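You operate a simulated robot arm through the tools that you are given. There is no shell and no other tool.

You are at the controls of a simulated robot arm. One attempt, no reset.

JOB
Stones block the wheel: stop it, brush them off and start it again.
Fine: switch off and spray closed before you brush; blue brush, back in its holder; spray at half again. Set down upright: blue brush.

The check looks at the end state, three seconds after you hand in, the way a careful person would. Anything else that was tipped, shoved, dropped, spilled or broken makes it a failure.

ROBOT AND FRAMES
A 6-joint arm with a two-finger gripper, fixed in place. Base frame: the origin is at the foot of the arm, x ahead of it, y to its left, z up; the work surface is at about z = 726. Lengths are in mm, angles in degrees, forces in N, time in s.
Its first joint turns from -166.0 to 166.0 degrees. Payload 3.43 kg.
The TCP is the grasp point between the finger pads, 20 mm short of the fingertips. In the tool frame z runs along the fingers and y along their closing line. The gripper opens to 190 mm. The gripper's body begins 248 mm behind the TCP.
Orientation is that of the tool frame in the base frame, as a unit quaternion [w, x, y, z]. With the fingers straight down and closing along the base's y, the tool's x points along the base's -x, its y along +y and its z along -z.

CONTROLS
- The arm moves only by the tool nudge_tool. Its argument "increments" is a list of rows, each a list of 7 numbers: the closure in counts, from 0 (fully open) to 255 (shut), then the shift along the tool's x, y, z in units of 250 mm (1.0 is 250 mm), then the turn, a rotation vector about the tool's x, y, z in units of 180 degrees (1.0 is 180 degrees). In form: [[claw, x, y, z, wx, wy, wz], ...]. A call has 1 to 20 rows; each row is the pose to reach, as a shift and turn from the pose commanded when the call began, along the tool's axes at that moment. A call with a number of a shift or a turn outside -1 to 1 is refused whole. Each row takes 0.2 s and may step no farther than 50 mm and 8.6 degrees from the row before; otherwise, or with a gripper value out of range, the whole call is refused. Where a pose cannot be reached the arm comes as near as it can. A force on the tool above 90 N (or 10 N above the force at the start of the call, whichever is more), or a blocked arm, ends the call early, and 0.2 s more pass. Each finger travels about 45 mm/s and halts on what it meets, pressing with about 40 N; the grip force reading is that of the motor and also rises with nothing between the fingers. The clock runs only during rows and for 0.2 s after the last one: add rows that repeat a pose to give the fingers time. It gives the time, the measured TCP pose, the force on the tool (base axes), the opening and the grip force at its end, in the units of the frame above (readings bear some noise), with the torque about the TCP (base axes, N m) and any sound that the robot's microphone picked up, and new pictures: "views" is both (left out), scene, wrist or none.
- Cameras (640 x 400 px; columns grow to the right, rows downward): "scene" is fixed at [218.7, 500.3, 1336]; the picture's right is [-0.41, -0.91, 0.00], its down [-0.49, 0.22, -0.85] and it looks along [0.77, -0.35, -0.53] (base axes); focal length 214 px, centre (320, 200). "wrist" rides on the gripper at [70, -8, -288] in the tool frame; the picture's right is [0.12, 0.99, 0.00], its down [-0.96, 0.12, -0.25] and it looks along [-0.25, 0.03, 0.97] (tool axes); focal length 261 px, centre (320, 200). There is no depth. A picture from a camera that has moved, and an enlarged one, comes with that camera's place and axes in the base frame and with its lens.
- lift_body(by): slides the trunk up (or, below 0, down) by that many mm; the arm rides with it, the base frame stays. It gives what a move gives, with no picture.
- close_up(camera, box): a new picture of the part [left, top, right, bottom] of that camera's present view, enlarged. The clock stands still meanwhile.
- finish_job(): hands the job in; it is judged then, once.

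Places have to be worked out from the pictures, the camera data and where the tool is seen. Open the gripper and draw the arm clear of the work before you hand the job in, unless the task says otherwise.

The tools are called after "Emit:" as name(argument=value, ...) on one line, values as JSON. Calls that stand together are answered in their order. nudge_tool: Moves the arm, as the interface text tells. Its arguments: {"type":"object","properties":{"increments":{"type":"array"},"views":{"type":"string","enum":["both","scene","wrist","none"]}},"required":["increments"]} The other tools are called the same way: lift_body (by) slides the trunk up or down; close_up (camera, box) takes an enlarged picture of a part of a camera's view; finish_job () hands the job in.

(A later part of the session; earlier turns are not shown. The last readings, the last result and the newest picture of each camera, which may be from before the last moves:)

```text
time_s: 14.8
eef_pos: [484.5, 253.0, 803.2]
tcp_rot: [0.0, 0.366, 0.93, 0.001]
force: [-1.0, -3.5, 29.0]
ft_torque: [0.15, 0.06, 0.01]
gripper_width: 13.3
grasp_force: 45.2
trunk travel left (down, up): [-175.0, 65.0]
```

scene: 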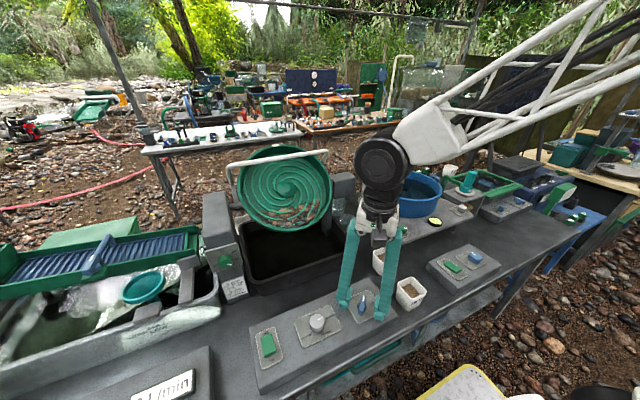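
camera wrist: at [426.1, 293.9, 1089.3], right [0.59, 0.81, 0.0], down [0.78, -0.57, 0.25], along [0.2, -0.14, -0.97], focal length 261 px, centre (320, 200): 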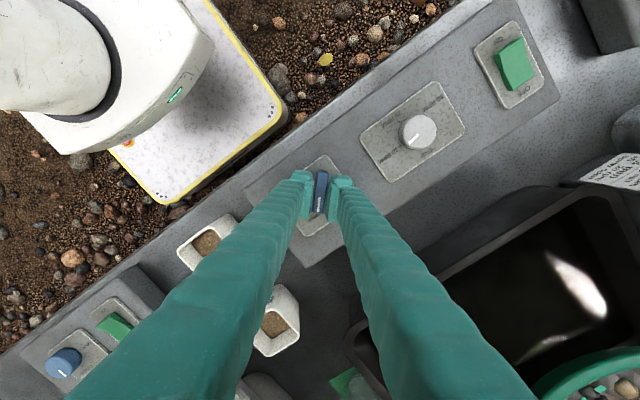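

The upward force dropped to 29 N and the grip still holds the lever. I raise the command another millimetre or two and rotate to CLOSED.

Emit:
nudge_tool(increments=[[255, 0, 0, -0.007, 0, 0, -0.042], [255, 0, 0, -0.007, 0, 0, -0.084], [255, 0, 0, -0.007, 0, 0, -0.126], [255, 0, 0, -0.007, 0, 0, -0.168], [255, 0, 0, -0.007, 0, 0, -0.21], [255, 0, 0, -0.007, 0, 0, -0.25], [255, 0, 0, -0.007, 0, 0, -0.25]], views="wrist")

Emit:
close_up(camera="scene", box=[300, 250, 420, 340])

Emit:
close_up(camera="wrist", box=[260, 90, 390, 210])

```text
time_s: 16.4
eef_pos: [484.7, 255.2, 803.7]
tcp_rot: [0.0, -0.018, 1.0, 0.0]
force: [11.5, 33.4, -27.3]
ft_torque: [0.26, -0.09, -1.02]
gripper_width: 13.2
grasp_force: 44.5
trunk travel left (down, up): [-175.0, 65.0]
camera wrist: at [414.4, 243.7, 1091.1], right [-0.15, 0.99, 0.0], down [0.96, 0.15, 0.25], along [0.24, 0.04, -0.97], focal length 261 px, centre (320, 200)
```

wrist: 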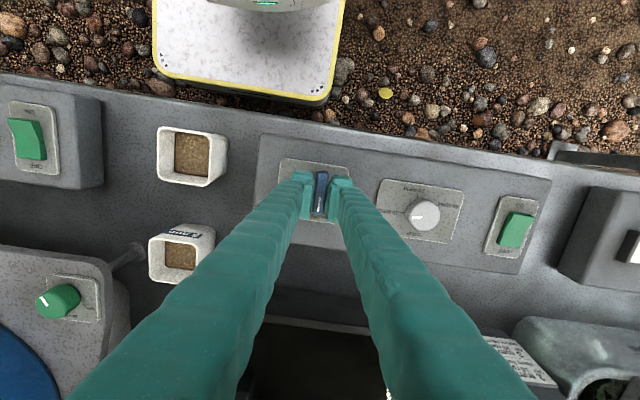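

```text
4.44 times, centred on (360, 295) of scene
camera zoom: at [218.7, 500.3, 1336.0], right [-0.41, -0.91, 0.0], down [-0.49, 0.22, -0.85], along [0.77, -0.35, -0.53], focal length 953 px, centre (142, -222)
```

zoom: 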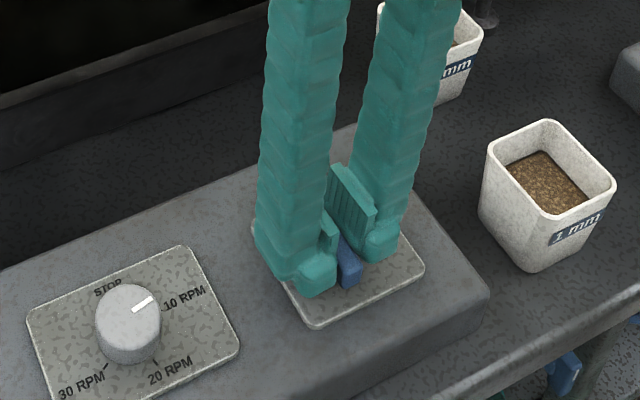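

```text
3.33 times, centred on (325, 150) of wrist
camera zoom: at [414.4, 243.7, 1091.1], right [-0.15, 0.99, 0.0], down [0.96, 0.15, 0.25], along [0.24, 0.04, -0.97], focal length 869 px, centre (303, 367)
```

zoom: 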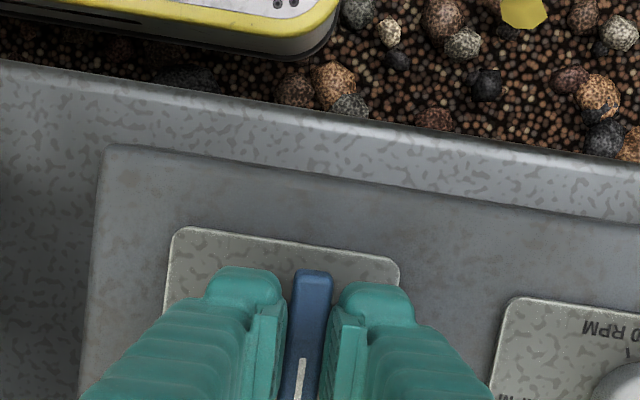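

The lever has turned with the tool to point at CLOSED, and the torque shows it against its stop. I release and rise to check.

Emit:
nudge_tool(increments=[[180, 0, 0, 0, 0, 0, 0], [160, 0, 0, 0, 0, 0, 0], [160, 0, 0, 0, 0, 0, 0], [160, 0, 0, -0.1, 0, 0, 0], [160, 0, 0, -0.25, 0, 0, 0], [160, 0, 0, -0.4, 0, 0, 0]], views="both")

Emit:
close_up(camera="wrist", box=[260, 90, 390, 210])

Emit:
close_up(camera="scene", box=[220, 130, 380, 250])

```text
time_s: 17.8
eef_pos: [486.0, 253.1, 904.4]
tcp_rot: [0.0, -0.018, 1.0, 0.0]
force: [0.3, -0.2, -0.3]
ft_torque: [-0.04, 0.1, 0.01]
gripper_width: 70.9
grasp_force: 0.1
trunk travel left (down, up): [-175.0, 65.0]
camera wrist: at [415.1, 241.7, 1191.4], right [-0.15, 0.99, 0.0], down [0.96, 0.15, 0.25], along [0.24, 0.04, -0.97], focal length 261 px, centre (320, 200)
```

scene: 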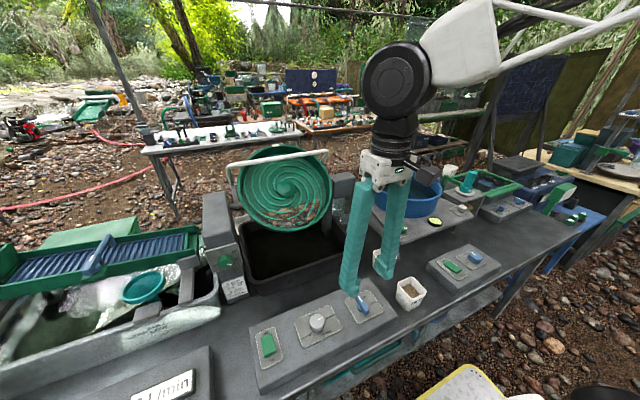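
wrist: 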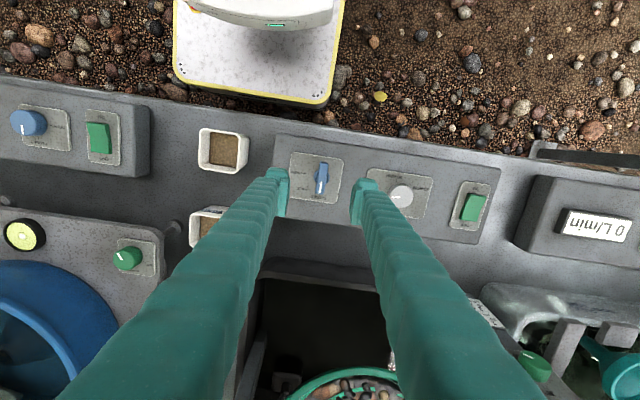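

```text
3.33 times, centred on (325, 150) of wrist
camera zoom: at [415.1, 241.7, 1191.4], right [-0.15, 0.99, 0.0], down [0.96, 0.15, 0.25], along [0.24, 0.04, -0.97], focal length 869 px, centre (303, 367)
```

zoom: 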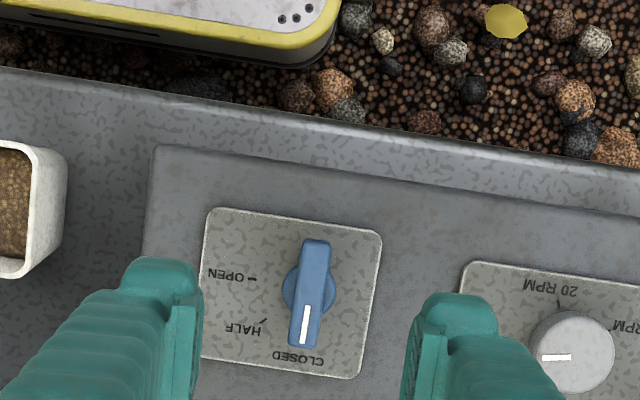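

```text
3.33 times, centred on (300, 190) of scene
camera zoom: at [218.7, 500.3, 1336.0], right [-0.41, -0.91, 0.0], down [-0.49, 0.22, -0.85], along [0.77, -0.35, -0.53], focal length 715 px, centre (387, 233)
```

zoom: 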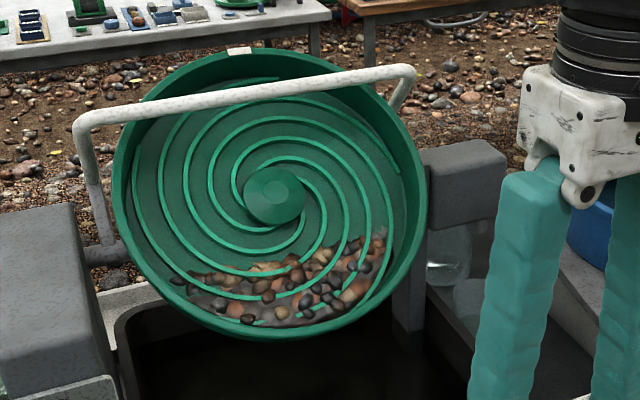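

The spray now reads CLOSED and the wheel is still, with its white rim mark unmoved. From two views I place the blue brush's handle top at about [844, -415, 867] and the green one at y -477, so I rise and travel toward it well above everything.

Emit:
nudge_tool(increments=[[150, -0.01, -0.06, -0.15, 0, 0, 0], [150, -0.03, -0.15, -0.3, 0, 0, 0], [150, -0.06, -0.28, -0.44, 0, 0, 0], [150, -0.09, -0.42, -0.56, 0, 0, 0], [150, -0.12, -0.56, -0.66, 0, 0, 0], [150, -0.15, -0.7, -0.75, 0, 0, 0], [150, -0.18, -0.84, -0.83, 0, 0, 0], [150, -0.205, -0.968, -0.88, 0, 0, 0]], views="none")

Emit:
nudge_tool(increments=[[150, -0.088, -0.0905, 0, 0, 0, 0.0465], [150, -0.175, -0.181, 0, 0, 0, 0.093], [150, -0.263, -0.2715, 0, 0, 0, 0.1395], [150, -0.351, -0.362, 0, 0, 0, 0.186], [150, -0.439, -0.4525, 0, 0, 0, 0.2325], [150, -0.526, -0.543, 0, 0, 0, 0.279], [150, -0.614, -0.6336, 0, 0, 0, 0.3255], [150, -0.702, -0.724, 0, 0, 0, 0.372], [150, -0.79, -0.8146, 0, 0, 0, 0.4185], [150, -0.877, -0.905, 0, 0, 0, 0.465], [150, -0.965, -0.9956, 0, 0, 0, 0.511], [150, -0.965, -0.9956, 0, 0, 0, 0.511]], views="both")

```text
time_s: 19.6
eef_pos: [545.1, 13.7, 1124.5]
tcp_rot: [0.001, -0.017, 1.0, 0.0]
force: [0.4, 0.1, -0.5]
ft_torque: [-0.06, -0.04, 0.03]
gripper_width: 78.3
grasp_force: 0.1
trunk travel left (down, up): [-175.0, 65.0]
```

```text
time_s: 22.2
eef_pos: [793.7, -228.5, 1123.4]
tcp_rot: [0.0, 0.708, 0.706, 0.0]
force: [0.3, -0.4, 0.5]
ft_torque: [0.02, 0.01, 0.0]
gripper_width: 78.4
grasp_force: 0.0
trunk travel left (down, up): [-175.0, 65.0]
camera wrist: at [785.2, -157.3, 1411.3], right [0.99, 0.12, 0.0], down [0.11, -0.96, 0.25], along [0.03, -0.25, -0.97], focal length 261 px, centre (320, 200)
```

scene: 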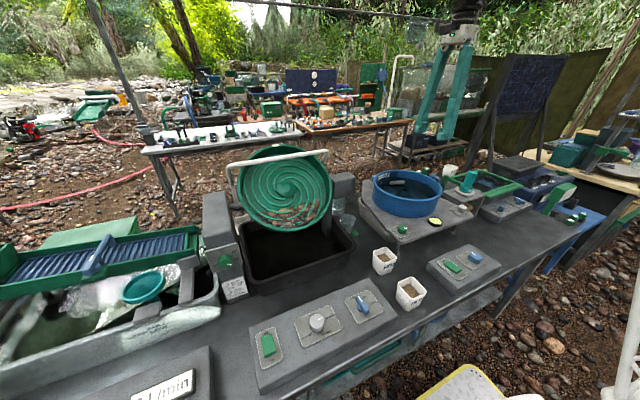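
wrist: 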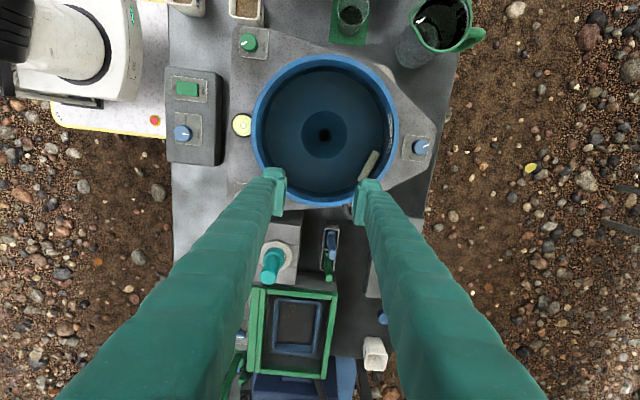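

The arm is above the pan tub with the brushes visible between the fingers. I zoom in on the brush holder.

Emit:
close_up(camera="wrist", box=[290, 210, 370, 290])

Emit:
close_up(camera="scene", box=[220, 130, 380, 250])

```text
5.00 times, centred on (330, 250) of wrist
camera zoom: at [785.2, -157.3, 1411.3], right [0.99, 0.12, 0.0], down [0.11, -0.96, 0.25], along [0.03, -0.25, -0.97], focal length 1303 px, centre (270, -50)
```

zoom: 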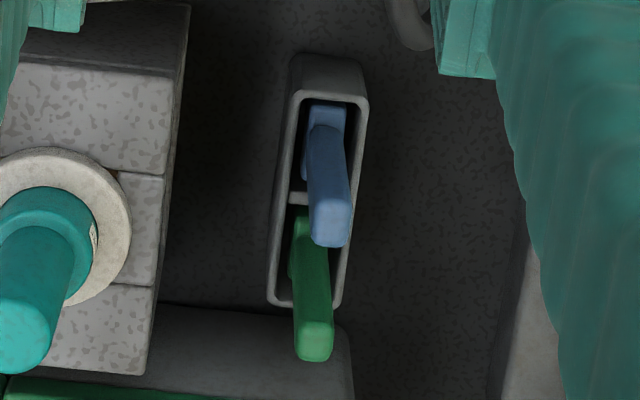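

```text
3.33 times, centred on (300, 190) of scene
camera zoom: at [218.7, 500.3, 1336.0], right [-0.41, -0.91, 0.0], down [-0.49, 0.22, -0.85], along [0.77, -0.35, -0.53], focal length 715 px, centre (387, 233)
```

zoom: 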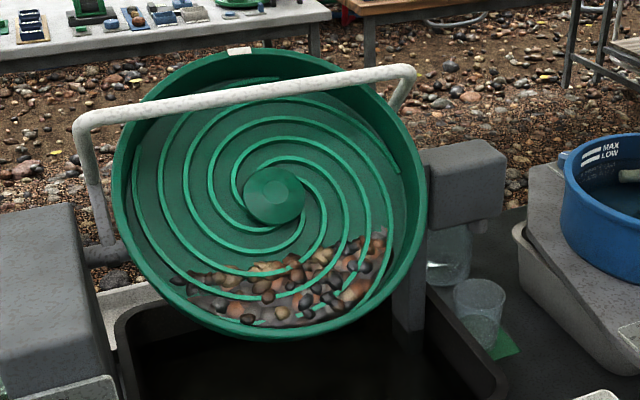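

I place the blue handle at about x 845, y -420, z 765–870, with the magnet at x 713 and the green brush 50–60 mm further to -y. I move over it and partly down with the fingers straddling it along x.

Emit:
nudge_tool(increments=[[160, -0.18, 0.05, 0.05, 0, 0, 0], [165, -0.36, 0.1, 0.1, 0, 0, 0], [165, -0.54, 0.15, 0.16, 0, 0, 0], [165, -0.7, 0.19, 0.25, 0, 0, 0], [165, -0.766, 0.204, 0.4, 0, 0, 0], [165, -0.766, 0.204, 0.55, 0, 0, 0], [165, -0.766, 0.204, 0.6, 0, 0, 0]], views="both")

Emit:
close_up(camera="wrist", box=[260, 90, 390, 210])

Emit:
close_up(camera="scene", box=[380, 110, 500, 220])

```text
time_s: 23.8
eef_pos: [844.7, -420.5, 972.1]
tcp_rot: [0.0, 0.707, 0.707, -0.001]
force: [-0.1, 0.5, 0.0]
ft_torque: [-0.03, 0.0, -0.05]
gripper_width: 67.2
grasp_force: 0.1
trunk travel left (down, up): [-175.0, 65.0]
camera wrist: at [835.9, -349.6, 1260.9], right [0.99, 0.12, 0.0], down [0.12, -0.96, 0.25], along [0.03, -0.25, -0.97], focal length 261 px, centre (320, 200)
```

scene: 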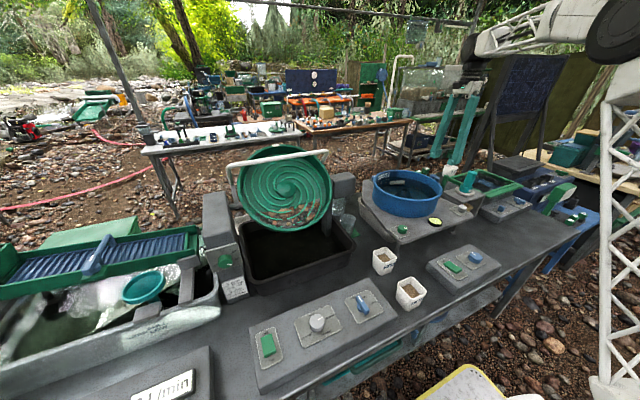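
wrist: 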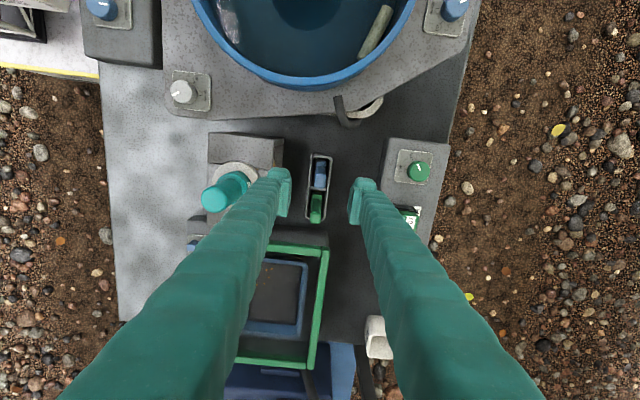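

```text
3.33 times, centred on (325, 150) of wrist
camera zoom: at [835.9, -349.6, 1260.9], right [0.99, 0.12, 0.0], down [0.12, -0.96, 0.25], along [0.03, -0.25, -0.97], focal length 869 px, centre (303, 367)
```

zoom: 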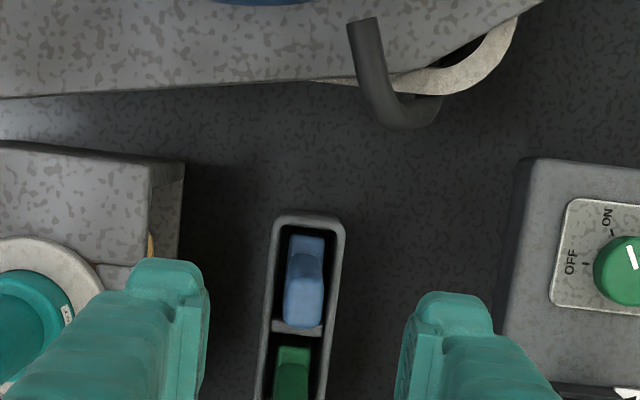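

```text
3.64 times, centred on (440, 165) of scene
camera zoom: at [218.7, 500.3, 1336.0], right [-0.41, -0.91, 0.0], down [-0.49, 0.22, -0.85], along [0.77, -0.35, -0.53], focal length 780 px, centre (-116, 327)
```

zoom: 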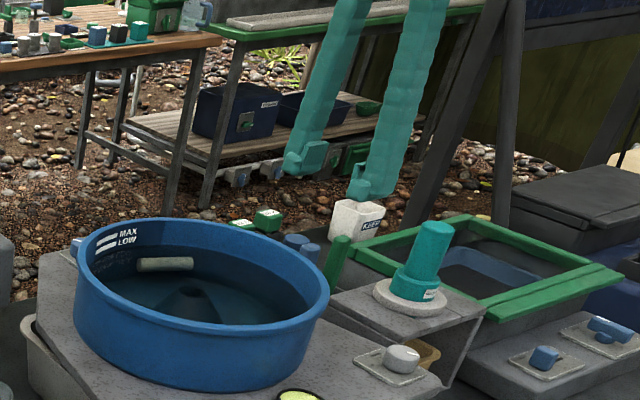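

The handle is centred between the fingers (845, -421), about 17 mm wide, and the green brush lies clear to -y. I narrow the opening to about 49 mm and descend to z 842.

Emit:
nudge_tool(increments=[[190, 0, 0, 0.05, 0, 0, 0], [190, 0, 0, 0.15, 0, 0, 0], [190, 0, 0, 0.25, 0, 0, 0], [190, 0, 0, 0.34, 0, 0, 0], [190, 0, 0, 0.42, 0, 0, 0], [190, 0, 0, 0.48, 0, 0, 0], [190, 0, 0, 0.52, 0, 0, 0], [190, 0, 0, 0.52, 0, 0, 0]], views="both")

Emit:
close_up(camera="wrist", box=[260, 90, 390, 210])

Emit:
close_up(camera="scene", box=[400, 110, 500, 210])

```text
time_s: 25.6
eef_pos: [845.6, -419.5, 844.5]
tcp_rot: [0.0, 0.708, 0.706, 0.0]
force: [0.7, 1.1, 0.3]
ft_torque: [-0.02, -0.01, -0.01]
gripper_width: 48.5
grasp_force: 0.0
trunk travel left (down, up): [-175.0, 65.0]
camera wrist: at [835.8, -349.3, 1131.3], right [0.99, 0.12, 0.0], down [0.12, -0.96, 0.25], along [0.03, -0.25, -0.97], focal length 261 px, centre (320, 200)
```

scene: 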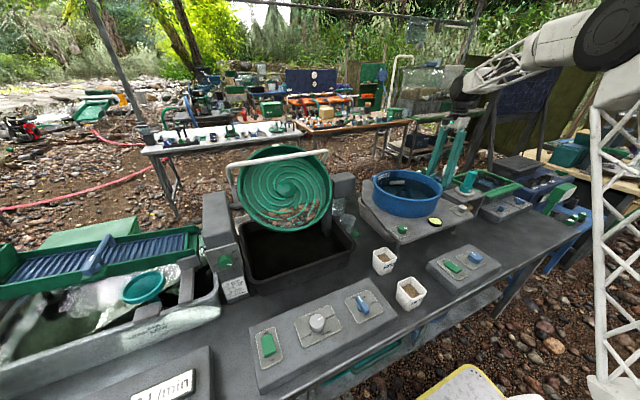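
wrist: 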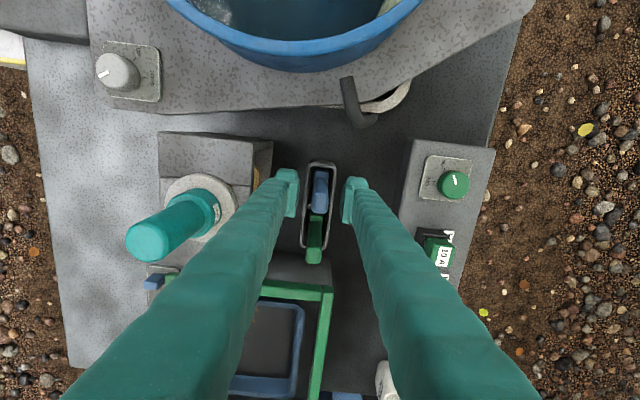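

```text
3.33 times, centred on (325, 150) of wrist
camera zoom: at [835.8, -349.3, 1131.3], right [0.99, 0.12, 0.0], down [0.12, -0.96, 0.25], along [0.03, -0.25, -0.97], focal length 869 px, centre (303, 367)
```

zoom: 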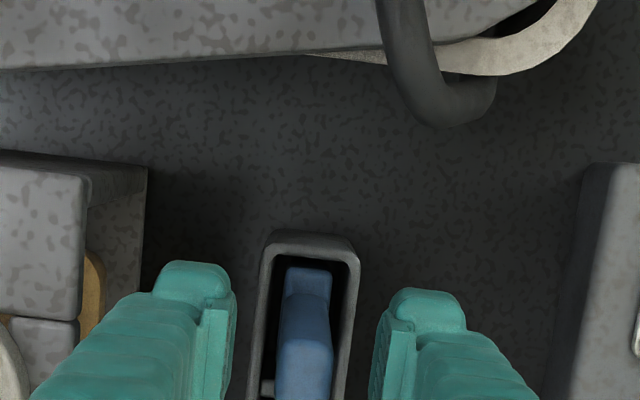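

```text
4.00 times, centred on (450, 160) of scene
camera zoom: at [218.7, 500.3, 1336.0], right [-0.41, -0.91, 0.0], down [-0.49, 0.22, -0.85], along [0.77, -0.35, -0.53], focal length 858 px, centre (-200, 360)
```

zoom: 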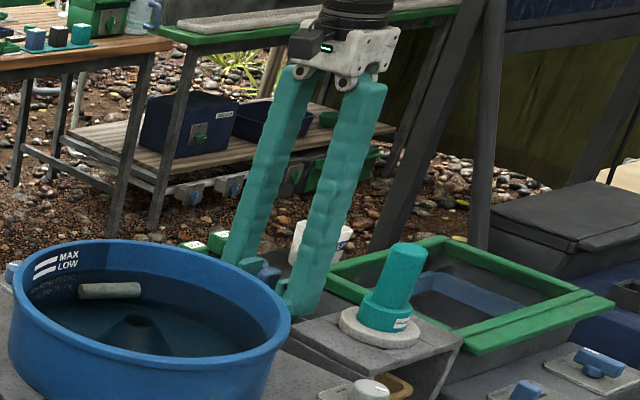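

The blue handle is between the fingers; I check its height relative to the pads before closing.

Emit:
close_up(camera="wrist", box=[270, 150, 370, 280])

Emit:
close_up(camera="scene", box=[425, 160, 465, 200])

```text
3.08 times, centred on (320, 215) of wrist
camera zoom: at [835.8, -349.3, 1131.3], right [0.99, 0.12, 0.0], down [0.12, -0.96, 0.25], along [0.03, -0.25, -0.97], focal length 802 px, centre (320, 154)
```

zoom: 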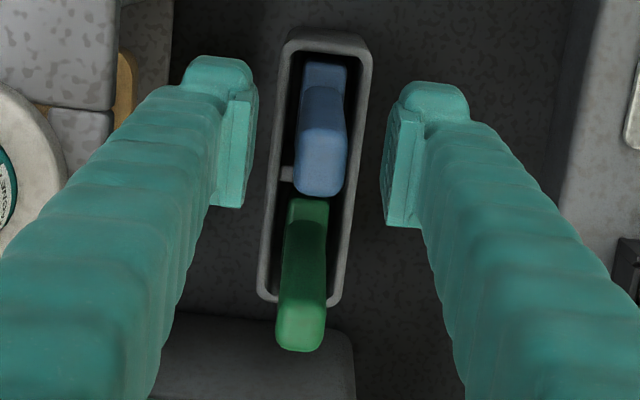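

```text
10.00 times, centred on (445, 180) of scene
camera zoom: at [218.7, 500.3, 1336.0], right [-0.41, -0.91, 0.0], down [-0.49, 0.22, -0.85], along [0.77, -0.35, -0.53], focal length 2145 px, centre (-930, 400)
```

zoom: 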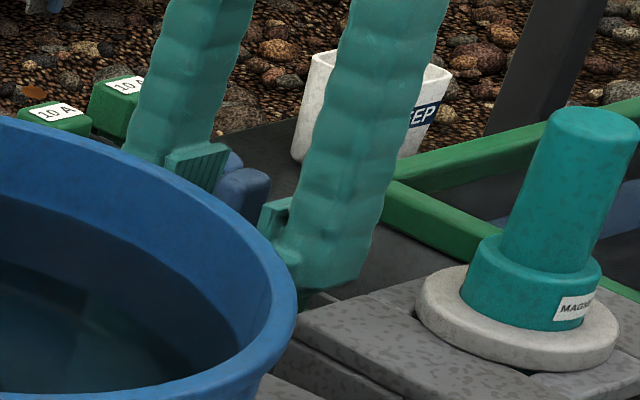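

The handle top stands just above the pads, with full pad overlap. I close on it.

Emit:
nudge_tool(increments=[[255, 0, 0, 0, 0, 0, 0], [255, 0, 0, 0, 0, 0, 0], [255, 0, 0, 0, 0, 0, 0], [255, 0, 0, 0, 0, 0, 0], [255, 0, 0, 0, 0, 0, 0]], views="wrist")

Emit:
close_up(camera="wrist", box=[270, 150, 370, 280])

```text
time_s: 26.8
eef_pos: [844.8, -418.6, 843.6]
tcp_rot: [0.0, 0.707, 0.707, 0.0]
force: [0.6, 0.3, 0.7]
ft_torque: [-0.02, -0.01, -0.03]
gripper_width: 16.3
grasp_force: 40.0
trunk travel left (down, up): [-175.0, 65.0]
camera wrist: at [835.9, -349.3, 1131.3], right [0.99, 0.12, 0.0], down [0.12, -0.96, 0.25], along [0.03, -0.25, -0.97], focal length 261 px, centre (320, 200)
```

wrist: 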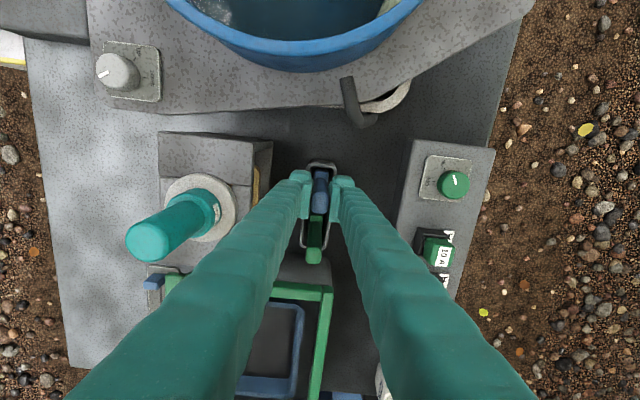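

```text
3.08 times, centred on (320, 215) of wrist
camera zoom: at [835.9, -349.3, 1131.3], right [0.99, 0.12, 0.0], down [0.12, -0.96, 0.25], along [0.03, -0.25, -0.97], focal length 802 px, centre (320, 154)
```

zoom: 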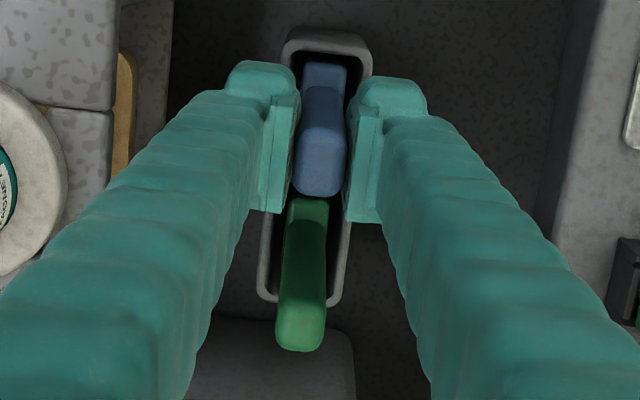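

The grip reads 16.3 mm at 40 N on the blue handle. I lift straight up slowly, about 200 mm, to draw the brush out of its holder.

Emit:
nudge_tool(increments=[[255, 0, 0, -0.04, 0, 0, 0], [255, 0, 0, -0.1, 0, 0, 0], [255, 0, 0, -0.18, 0, 0, 0], [255, 0, 0, -0.28, 0, 0, 0], [255, 0, 0, -0.4, 0, 0, 0], [255, 0, 0, -0.52, 0, 0, 0], [255, 0, 0, -0.64, 0, 0, 0], [255, 0, 0, -0.76, 0, 0, 0], [255, 0, 0, -0.8, 0, 0, 0]], views="both")

Emit:
close_up(camera="wrist", box=[260, 90, 390, 250])

Emit:
close_up(camera="scene", box=[400, 80, 520, 210])

```text
time_s: 28.8
eef_pos: [845.2, -420.5, 1044.6]
tcp_rot: [0.0, 0.707, 0.708, -0.001]
force: [-0.2, 0.4, -0.9]
ft_torque: [0.01, 0.0, 0.02]
gripper_width: 16.6
grasp_force: 39.9
trunk travel left (down, up): [-175.0, 65.0]
camera wrist: at [835.7, -350.3, 1331.6], right [0.99, 0.12, 0.0], down [0.12, -0.96, 0.25], along [0.03, -0.25, -0.97], focal length 261 px, centre (320, 200)
```

scene: 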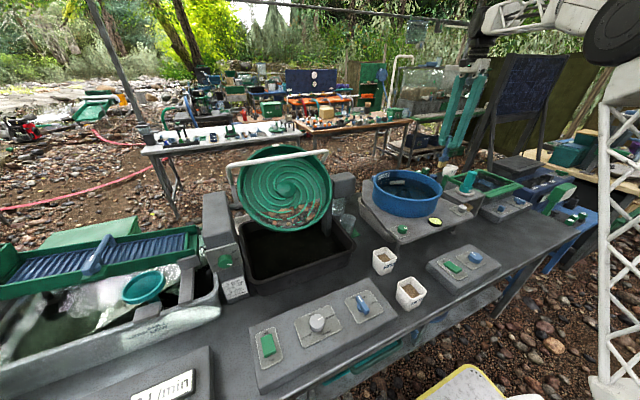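
wrist: 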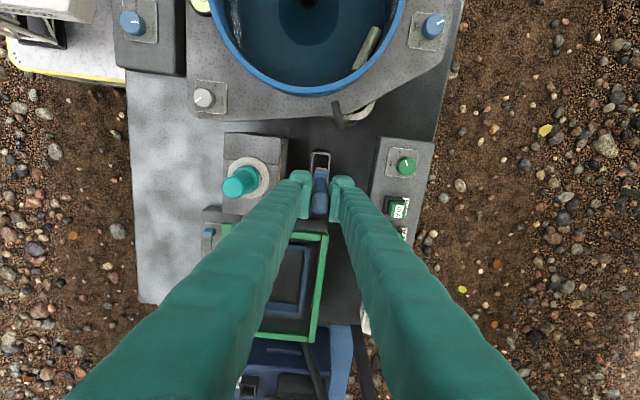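

```text
2.50 times, centred on (325, 170) of wrist
camera zoom: at [835.7, -350.3, 1331.6], right [0.99, 0.12, 0.0], down [0.12, -0.96, 0.25], along [0.03, -0.25, -0.97], focal length 652 px, centre (308, 275)
```

zoom: 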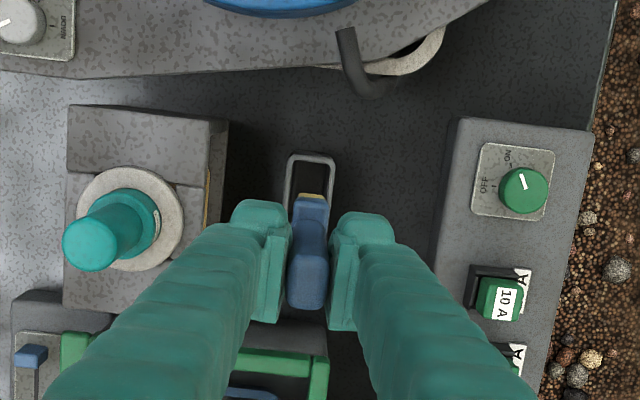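

```text
3.08 times, centred on (460, 145) of scene
camera zoom: at [218.7, 500.3, 1336.0], right [-0.41, -0.91, 0.0], down [-0.49, 0.22, -0.85], along [0.77, -0.35, -0.53], focal length 660 px, centre (-111, 369)
```

zoom: 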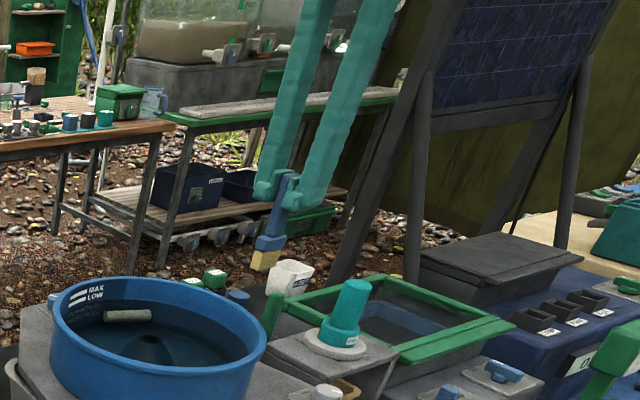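

The brush is free: handle, ferrule and yellow bristles hang straight, with the bristle ends about 113 mm below the TCP. I rise further and carry it back toward the robot, clear of the magnet and tub.

Emit:
nudge_tool(increments=[[255, 0, 0, -0.15, 0, 0, 0], [255, 0, 0, -0.3, 0, 0, 0], [255, 0.03, -0.06, -0.42, 0, 0, 0], [255, 0.1, -0.2, -0.44, 0, 0, 0], [255, 0.18, -0.36, -0.44, 0, 0, 0], [255, 0.26, -0.53, -0.44, 0, 0, 0], [255, 0.34, -0.7, -0.44, 0, 0, 0], [255, 0.42, -0.86, -0.44, 0, 0, 0], [255, 0.48, -0.98, -0.44, 0, 0, 0]], views="none")

```text
time_s: 30.8
eef_pos: [599.4, -299.7, 1155.6]
tcp_rot: [-0.001, 0.708, 0.707, 0.001]
force: [0.5, 0.0, -0.4]
ft_torque: [0.01, 0.15, 0.0]
gripper_width: 16.0
grasp_force: 40.0
trunk travel left (down, up): [-175.0, 65.0]
```

The brush is still held (16.0 mm, 40 N) at [599, -300, 1156]. I continue sideways toward the wheel at this height.

Emit:
nudge_tool(increments=[[255, 0.16, -0.02, 0, 0, 0, 0], [255, 0.33, -0.04, 0, 0, 0, 0], [255, 0.5, -0.06, 0, 0, 0, 0], [255, 0.67, -0.08, 0, 0, 0, 0], [255, 0.84, -0.1, 0, 0, 0, 0], [255, 1.0, -0.12, 0, 0, 0, 0]], views="none")

```text
time_s: 32.2
eef_pos: [569.8, -49.4, 1155.1]
tcp_rot: [0.0, 0.708, 0.706, 0.0]
force: [-0.1, -0.4, -0.6]
ft_torque: [0.11, 0.06, -0.01]
gripper_width: 16.5
grasp_force: 40.3
trunk travel left (down, up): [-175.0, 65.0]
```

I go on another 250 mm in +y at the same height.

Emit:
nudge_tool(increments=[[255, 0.16, -0.01, 0, 0, 0, 0], [255, 0.33, -0.02, 0, 0, 0, 0], [255, 0.5, -0.03, 0, 0, 0, 0], [255, 0.67, -0.04, 0, 0, 0, 0], [255, 0.84, -0.05, 0, 0, 0, 0], [255, 1.0, -0.06, 0, 0, 0, 0]], views="both")

Emit:
close_up(camera="scene", box=[220, 130, 380, 250])

```text
time_s: 33.6
eef_pos: [554.1, 201.4, 1154.0]
tcp_rot: [0.001, 0.707, 0.707, 0.0]
force: [0.3, 0.0, 0.2]
ft_torque: [0.12, -0.01, 0.0]
gripper_width: 16.4
grasp_force: 40.7
trunk travel left (down, up): [-175.0, 65.0]
camera wrist: at [545.9, 271.8, 1441.7], right [0.99, 0.12, 0.0], down [0.11, -0.96, 0.25], along [0.03, -0.25, -0.97], focal length 261 px, centre (320, 200)
```

scene: 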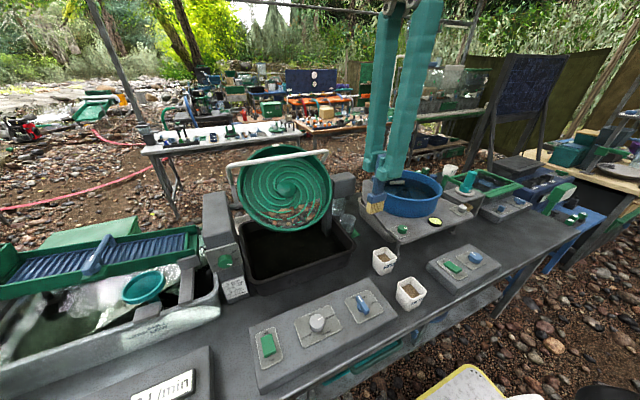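
wrist: 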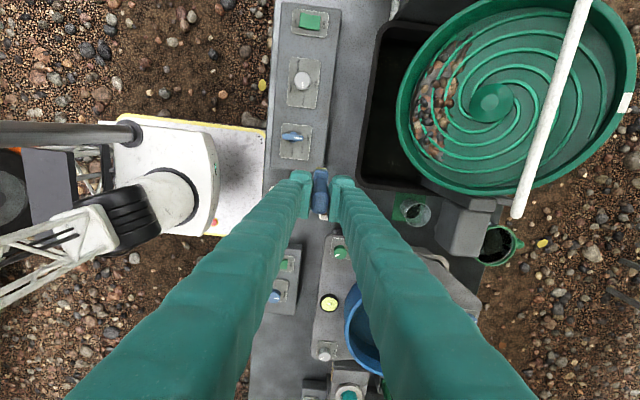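

```text
3.33 times, centred on (300, 190) of scene
camera zoom: at [218.7, 500.3, 1336.0], right [-0.41, -0.91, 0.0], down [-0.49, 0.22, -0.85], along [0.77, -0.35, -0.53], focal length 715 px, centre (387, 233)
```

zoom: 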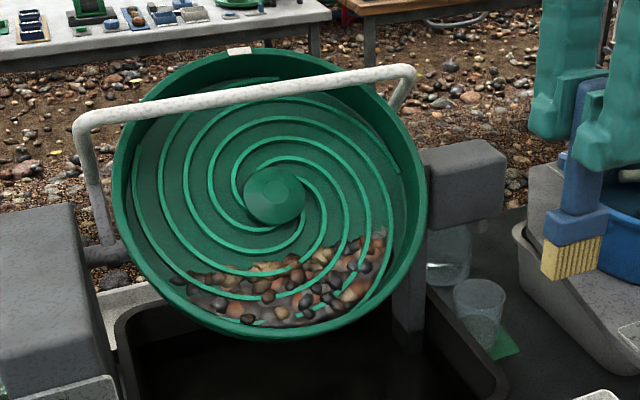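

The brush hangs wide along y and the wheel is in full view. I zoom in from this wrist position to measure the wheel's rim and stone pile.

Emit:
close_up(camera="wrist", box=[390, 0, 640, 200])

Emit:
close_up(camera="scene", box=[340, 170, 420, 230])

```text
2.00 times, centred on (515, 100) of wrist
camera zoom: at [545.9, 271.8, 1441.7], right [0.99, 0.12, 0.0], down [0.11, -0.96, 0.25], along [0.03, -0.25, -0.97], focal length 521 px, centre (-70, 400)
```

zoom: 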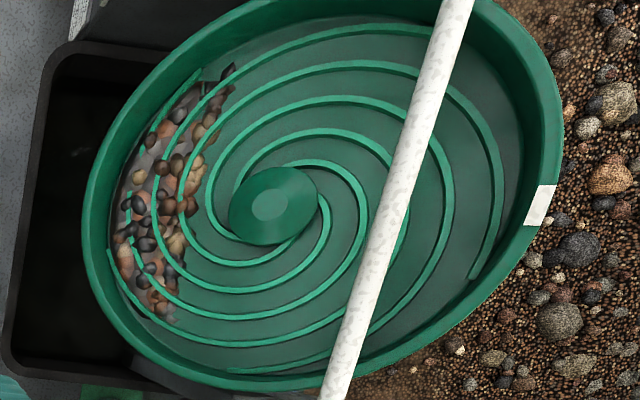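

```text
6.67 times, centred on (380, 200) of scene
camera zoom: at [218.7, 500.3, 1336.0], right [-0.41, -0.91, 0.0], down [-0.49, 0.22, -0.85], along [0.77, -0.35, -0.53], focal length 1430 px, centre (-80, 200)
```

zoom: 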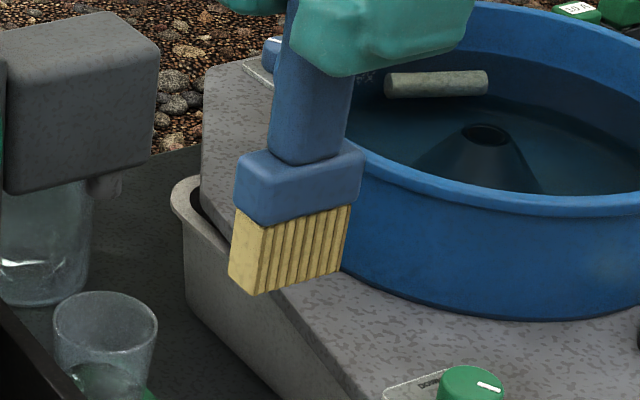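

I measure the wheel as tilted about 46–47°, hub at [812, 349, 1001], lip radius 151 with the lowest lip point near [690, 349, 904], and stones 60–135 mm down-slope across y 250–455. I lean the tool 46.5° forward to face the wheel and hover in front of the stones.

Emit:
nudge_tool(increments=[[255, 0.085, 0.044, 0.045, -0.0369, 0, 0], [255, 0.17, 0.088, 0.089, -0.0738, 0, 0], [255, 0.255, 0.132, 0.134, -0.1107, 0, 0], [255, 0.34, 0.176, 0.178, -0.1476, 0, 0], [255, 0.424, 0.22, 0.223, -0.1845, 0, 0], [255, 0.509, 0.264, 0.267, -0.2214, 0, 0], [255, 0.594, 0.308, 0.312, -0.2583, 0, 0], [255, 0.594, 0.308, 0.312, -0.2583, 0, 0]], views="both")

Emit:
close_up(camera="scene", box=[220, 130, 380, 250])

Emit:
close_up(camera="wrist", box=[220, 60, 460, 220])

```text
time_s: 35.4
eef_pos: [632.5, 349.9, 1074.7]
tcp_rot: [0.28, 0.65, 0.649, 0.279]
force: [-0.1, -0.2, -1.2]
ft_torque: [0.02, 0.0, 0.0]
gripper_width: 16.5
grasp_force: 40.1
trunk travel left (down, up): [-175.0, 65.0]
camera wrist: at [417.2, 419.7, 1267.1], right [0.68, 0.12, 0.72], down [-0.1, -0.96, 0.25], along [0.72, -0.25, -0.64], focal length 261 px, centre (320, 200)
```

scene: 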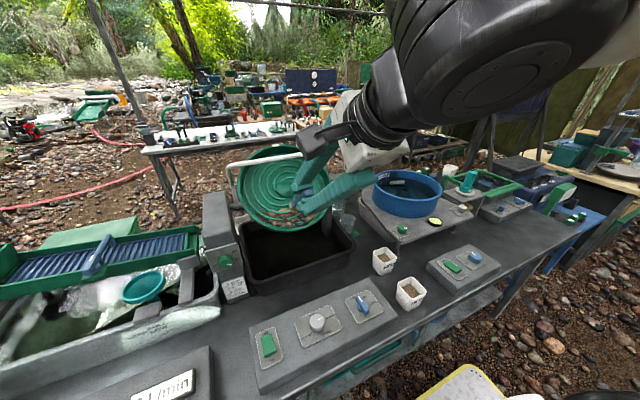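
wrist: 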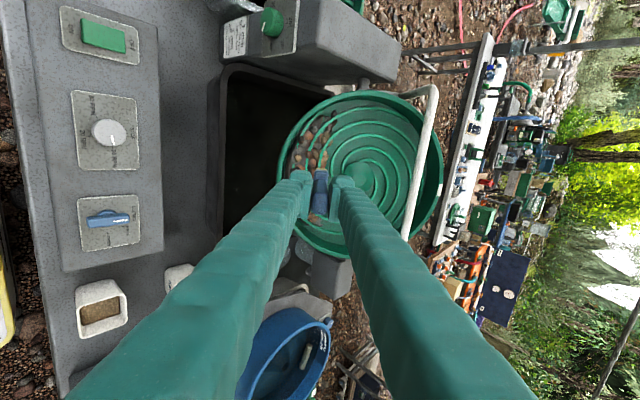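

```text
3.33 times, centred on (300, 190) of scene
camera zoom: at [218.7, 500.3, 1336.0], right [-0.41, -0.91, 0.0], down [-0.49, 0.22, -0.85], along [0.77, -0.35, -0.53], focal length 715 px, centre (387, 233)
```

zoom: 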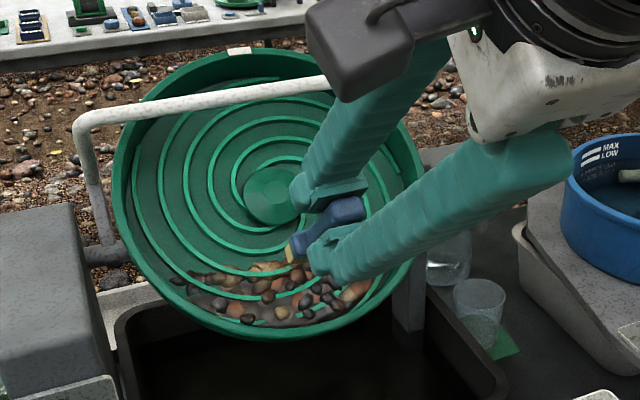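

```text
2.50 times, centred on (340, 140) of wrist
camera zoom: at [417.2, 419.7, 1267.1], right [0.68, 0.12, 0.72], down [-0.1, -0.96, 0.25], along [0.72, -0.25, -0.64], focal length 652 px, centre (270, 350)
```

zoom: 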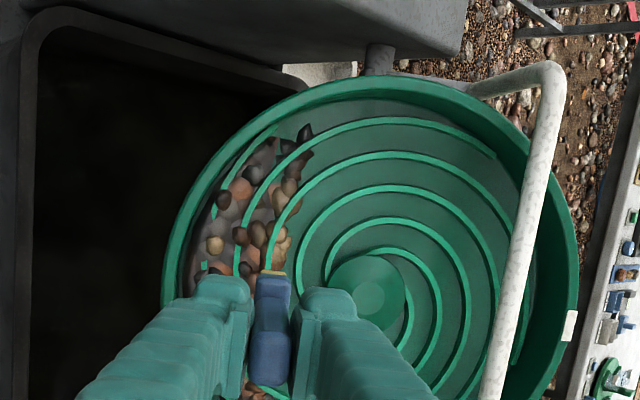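

The arm reaches this pose well and the wheel is nearly face-on, with the bristles about 80 mm off its surface. I shift 25 mm up-slope to clean floor just above the stones and advance 60 mm.

Emit:
nudge_tool(increments=[[255, 0, 0.05, 0.06, 0, 0, 0], [255, 0, 0.1, 0.12, 0, 0, 0], [255, 0, 0.1, 0.18, 0, 0, 0], [255, 0, 0.1, 0.24, 0, 0, 0], [255, 0, 0.1, 0.24, 0, 0, 0]], views="both")

Emit:
close_up(camera="scene", box=[240, 150, 360, 240])

Emit:
close_up(camera="wrist", box=[220, 60, 460, 220])

```text
time_s: 36.6
eef_pos: [692.7, 348.2, 1053.6]
tcp_rot: [0.279, 0.65, 0.65, 0.279]
force: [0.0, -0.9, -0.4]
ft_torque: [0.0, -0.01, 0.05]
gripper_width: 16.5
grasp_force: 40.2
trunk travel left (down, up): [-175.0, 65.0]
camera wrist: at [478.0, 419.0, 1244.7], right [0.68, 0.12, 0.72], down [-0.1, -0.96, 0.25], along [0.72, -0.25, -0.65], focal length 261 px, centre (320, 200)
```

scene: 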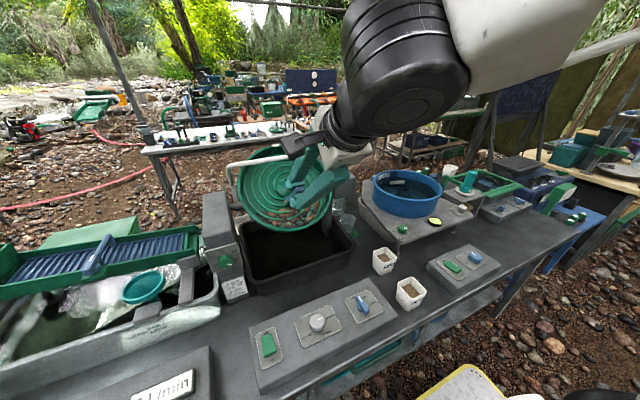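
wrist: 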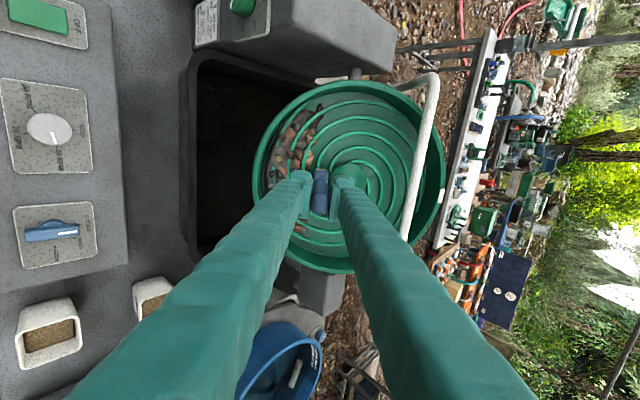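

```text
4.44 times, centred on (300, 195) of scene
camera zoom: at [218.7, 500.3, 1336.0], right [-0.41, -0.91, 0.0], down [-0.49, 0.22, -0.85], along [0.77, -0.35, -0.53], focal length 953 px, centre (409, 222)
```

zoom: 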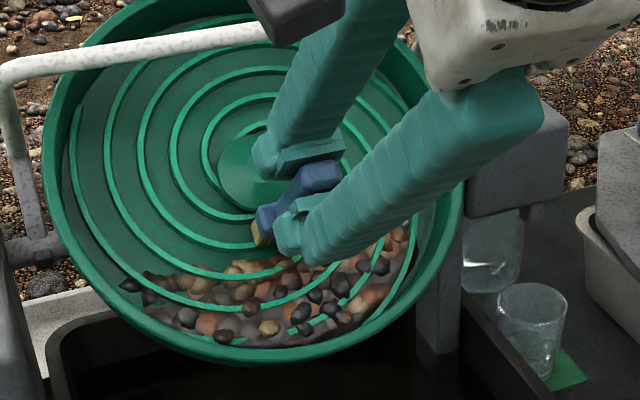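

```text
2.50 times, centred on (340, 140) of wrist
camera zoom: at [478.0, 419.0, 1244.7], right [0.68, 0.12, 0.72], down [-0.1, -0.96, 0.25], along [0.72, -0.25, -0.65], focal length 652 px, centre (270, 350)
```

zoom: 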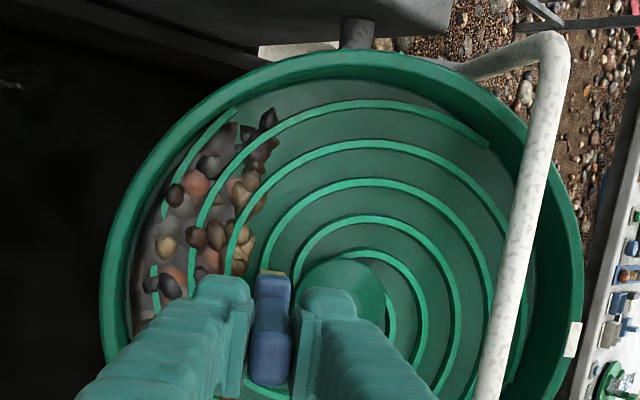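

The bristle ends should be about 20 mm off the floor, at 44 mm down-slope. I feel my way in with small steps.

Emit:
nudge_tool(increments=[[255, 0, 0, 0.02, 0, 0, 0], [255, 0, 0, 0.036, 0, 0, 0], [255, 0, 0, 0.048, 0, 0, 0], [255, 0, 0, 0.056, 0, 0, 0]], views="none")

```text
time_s: 37.6
eef_pos: [701.4, 349.4, 1045.0]
tcp_rot: [0.279, 0.649, 0.65, 0.28]
force: [-19.2, -0.8, 20.9]
ft_torque: [0.08, -0.01, 0.1]
gripper_width: 16.4
grasp_force: 39.2
trunk travel left (down, up): [-175.0, 65.0]
```

Contact with the wheel floor at about 28 N. I back off 1–2 mm and sweep slowly down-slope through the stones to see how they respond.

Emit:
nudge_tool(increments=[[255, 0, 0, -0.006, 0, 0, 0], [255, 0, -0.05, -0.006, 0, 0, 0], [255, 0, -0.1, -0.006, 0, 0, 0], [255, 0, -0.15, -0.006, 0, 0, 0], [255, 0, -0.2, -0.006, 0, 0, 0], [255, 0, -0.25, -0.006, 0, 0, 0]], views="both")

Emit:
close_up(camera="scene", box=[240, 150, 360, 240])

Emit:
close_up(camera="wrist", box=[220, 60, 460, 220])

```text
time_s: 39.0
eef_pos: [664.6, 340.9, 1014.0]
tcp_rot: [0.272, 0.648, 0.657, 0.272]
force: [-7.6, -0.8, 13.5]
ft_torque: [-0.11, -0.5, -0.07]
gripper_width: 16.5
grasp_force: 39.4
out of reach, approached as far as the arm can: row 4, 5, 6
trunk travel left (down, up): [-175.0, 65.0]
camera wrist: at [454.2, 410.2, 1209.7], right [0.7, 0.13, 0.7], down [-0.08, -0.96, 0.26], along [0.71, -0.24, -0.66], focal length 261 px, centre (320, 200)
```

scene: 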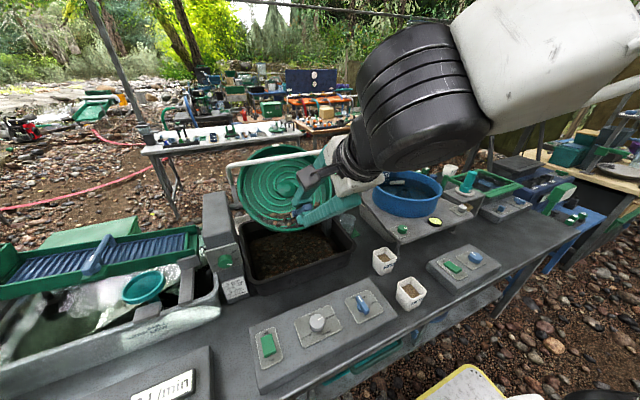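
wrist: 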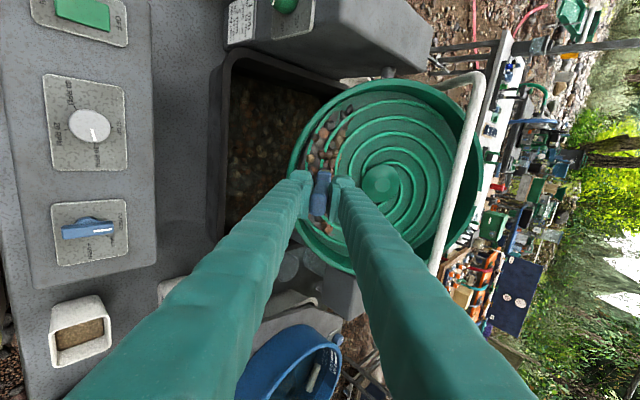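

```text
4.44 times, centred on (300, 195) of scene
camera zoom: at [218.7, 500.3, 1336.0], right [-0.41, -0.91, 0.0], down [-0.49, 0.22, -0.85], along [0.77, -0.35, -0.53], focal length 953 px, centre (409, 222)
```

zoom: 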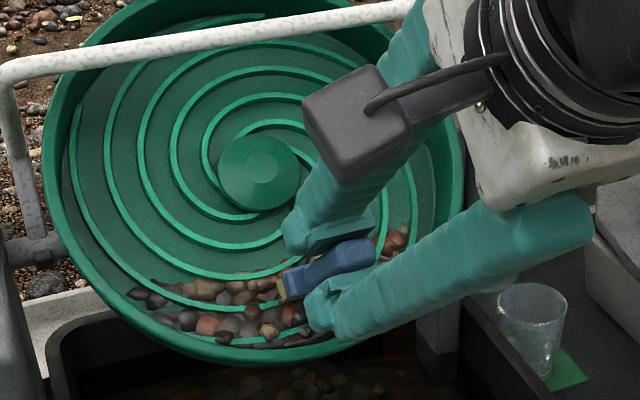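

```text
2.50 times, centred on (340, 140) of wrist
camera zoom: at [454.2, 410.2, 1209.7], right [0.7, 0.13, 0.7], down [-0.08, -0.96, 0.26], along [0.71, -0.24, -0.66], focal length 652 px, centre (270, 350)
```

zoom: 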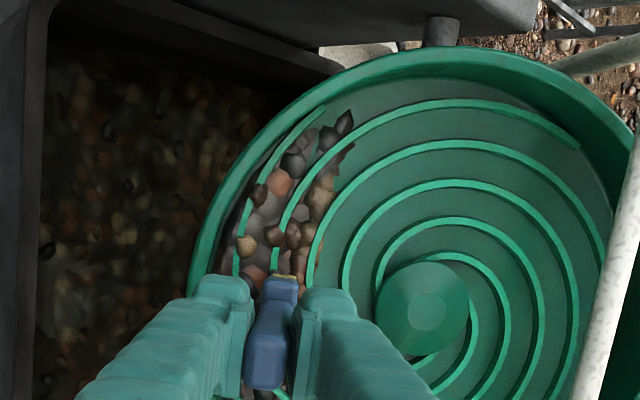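

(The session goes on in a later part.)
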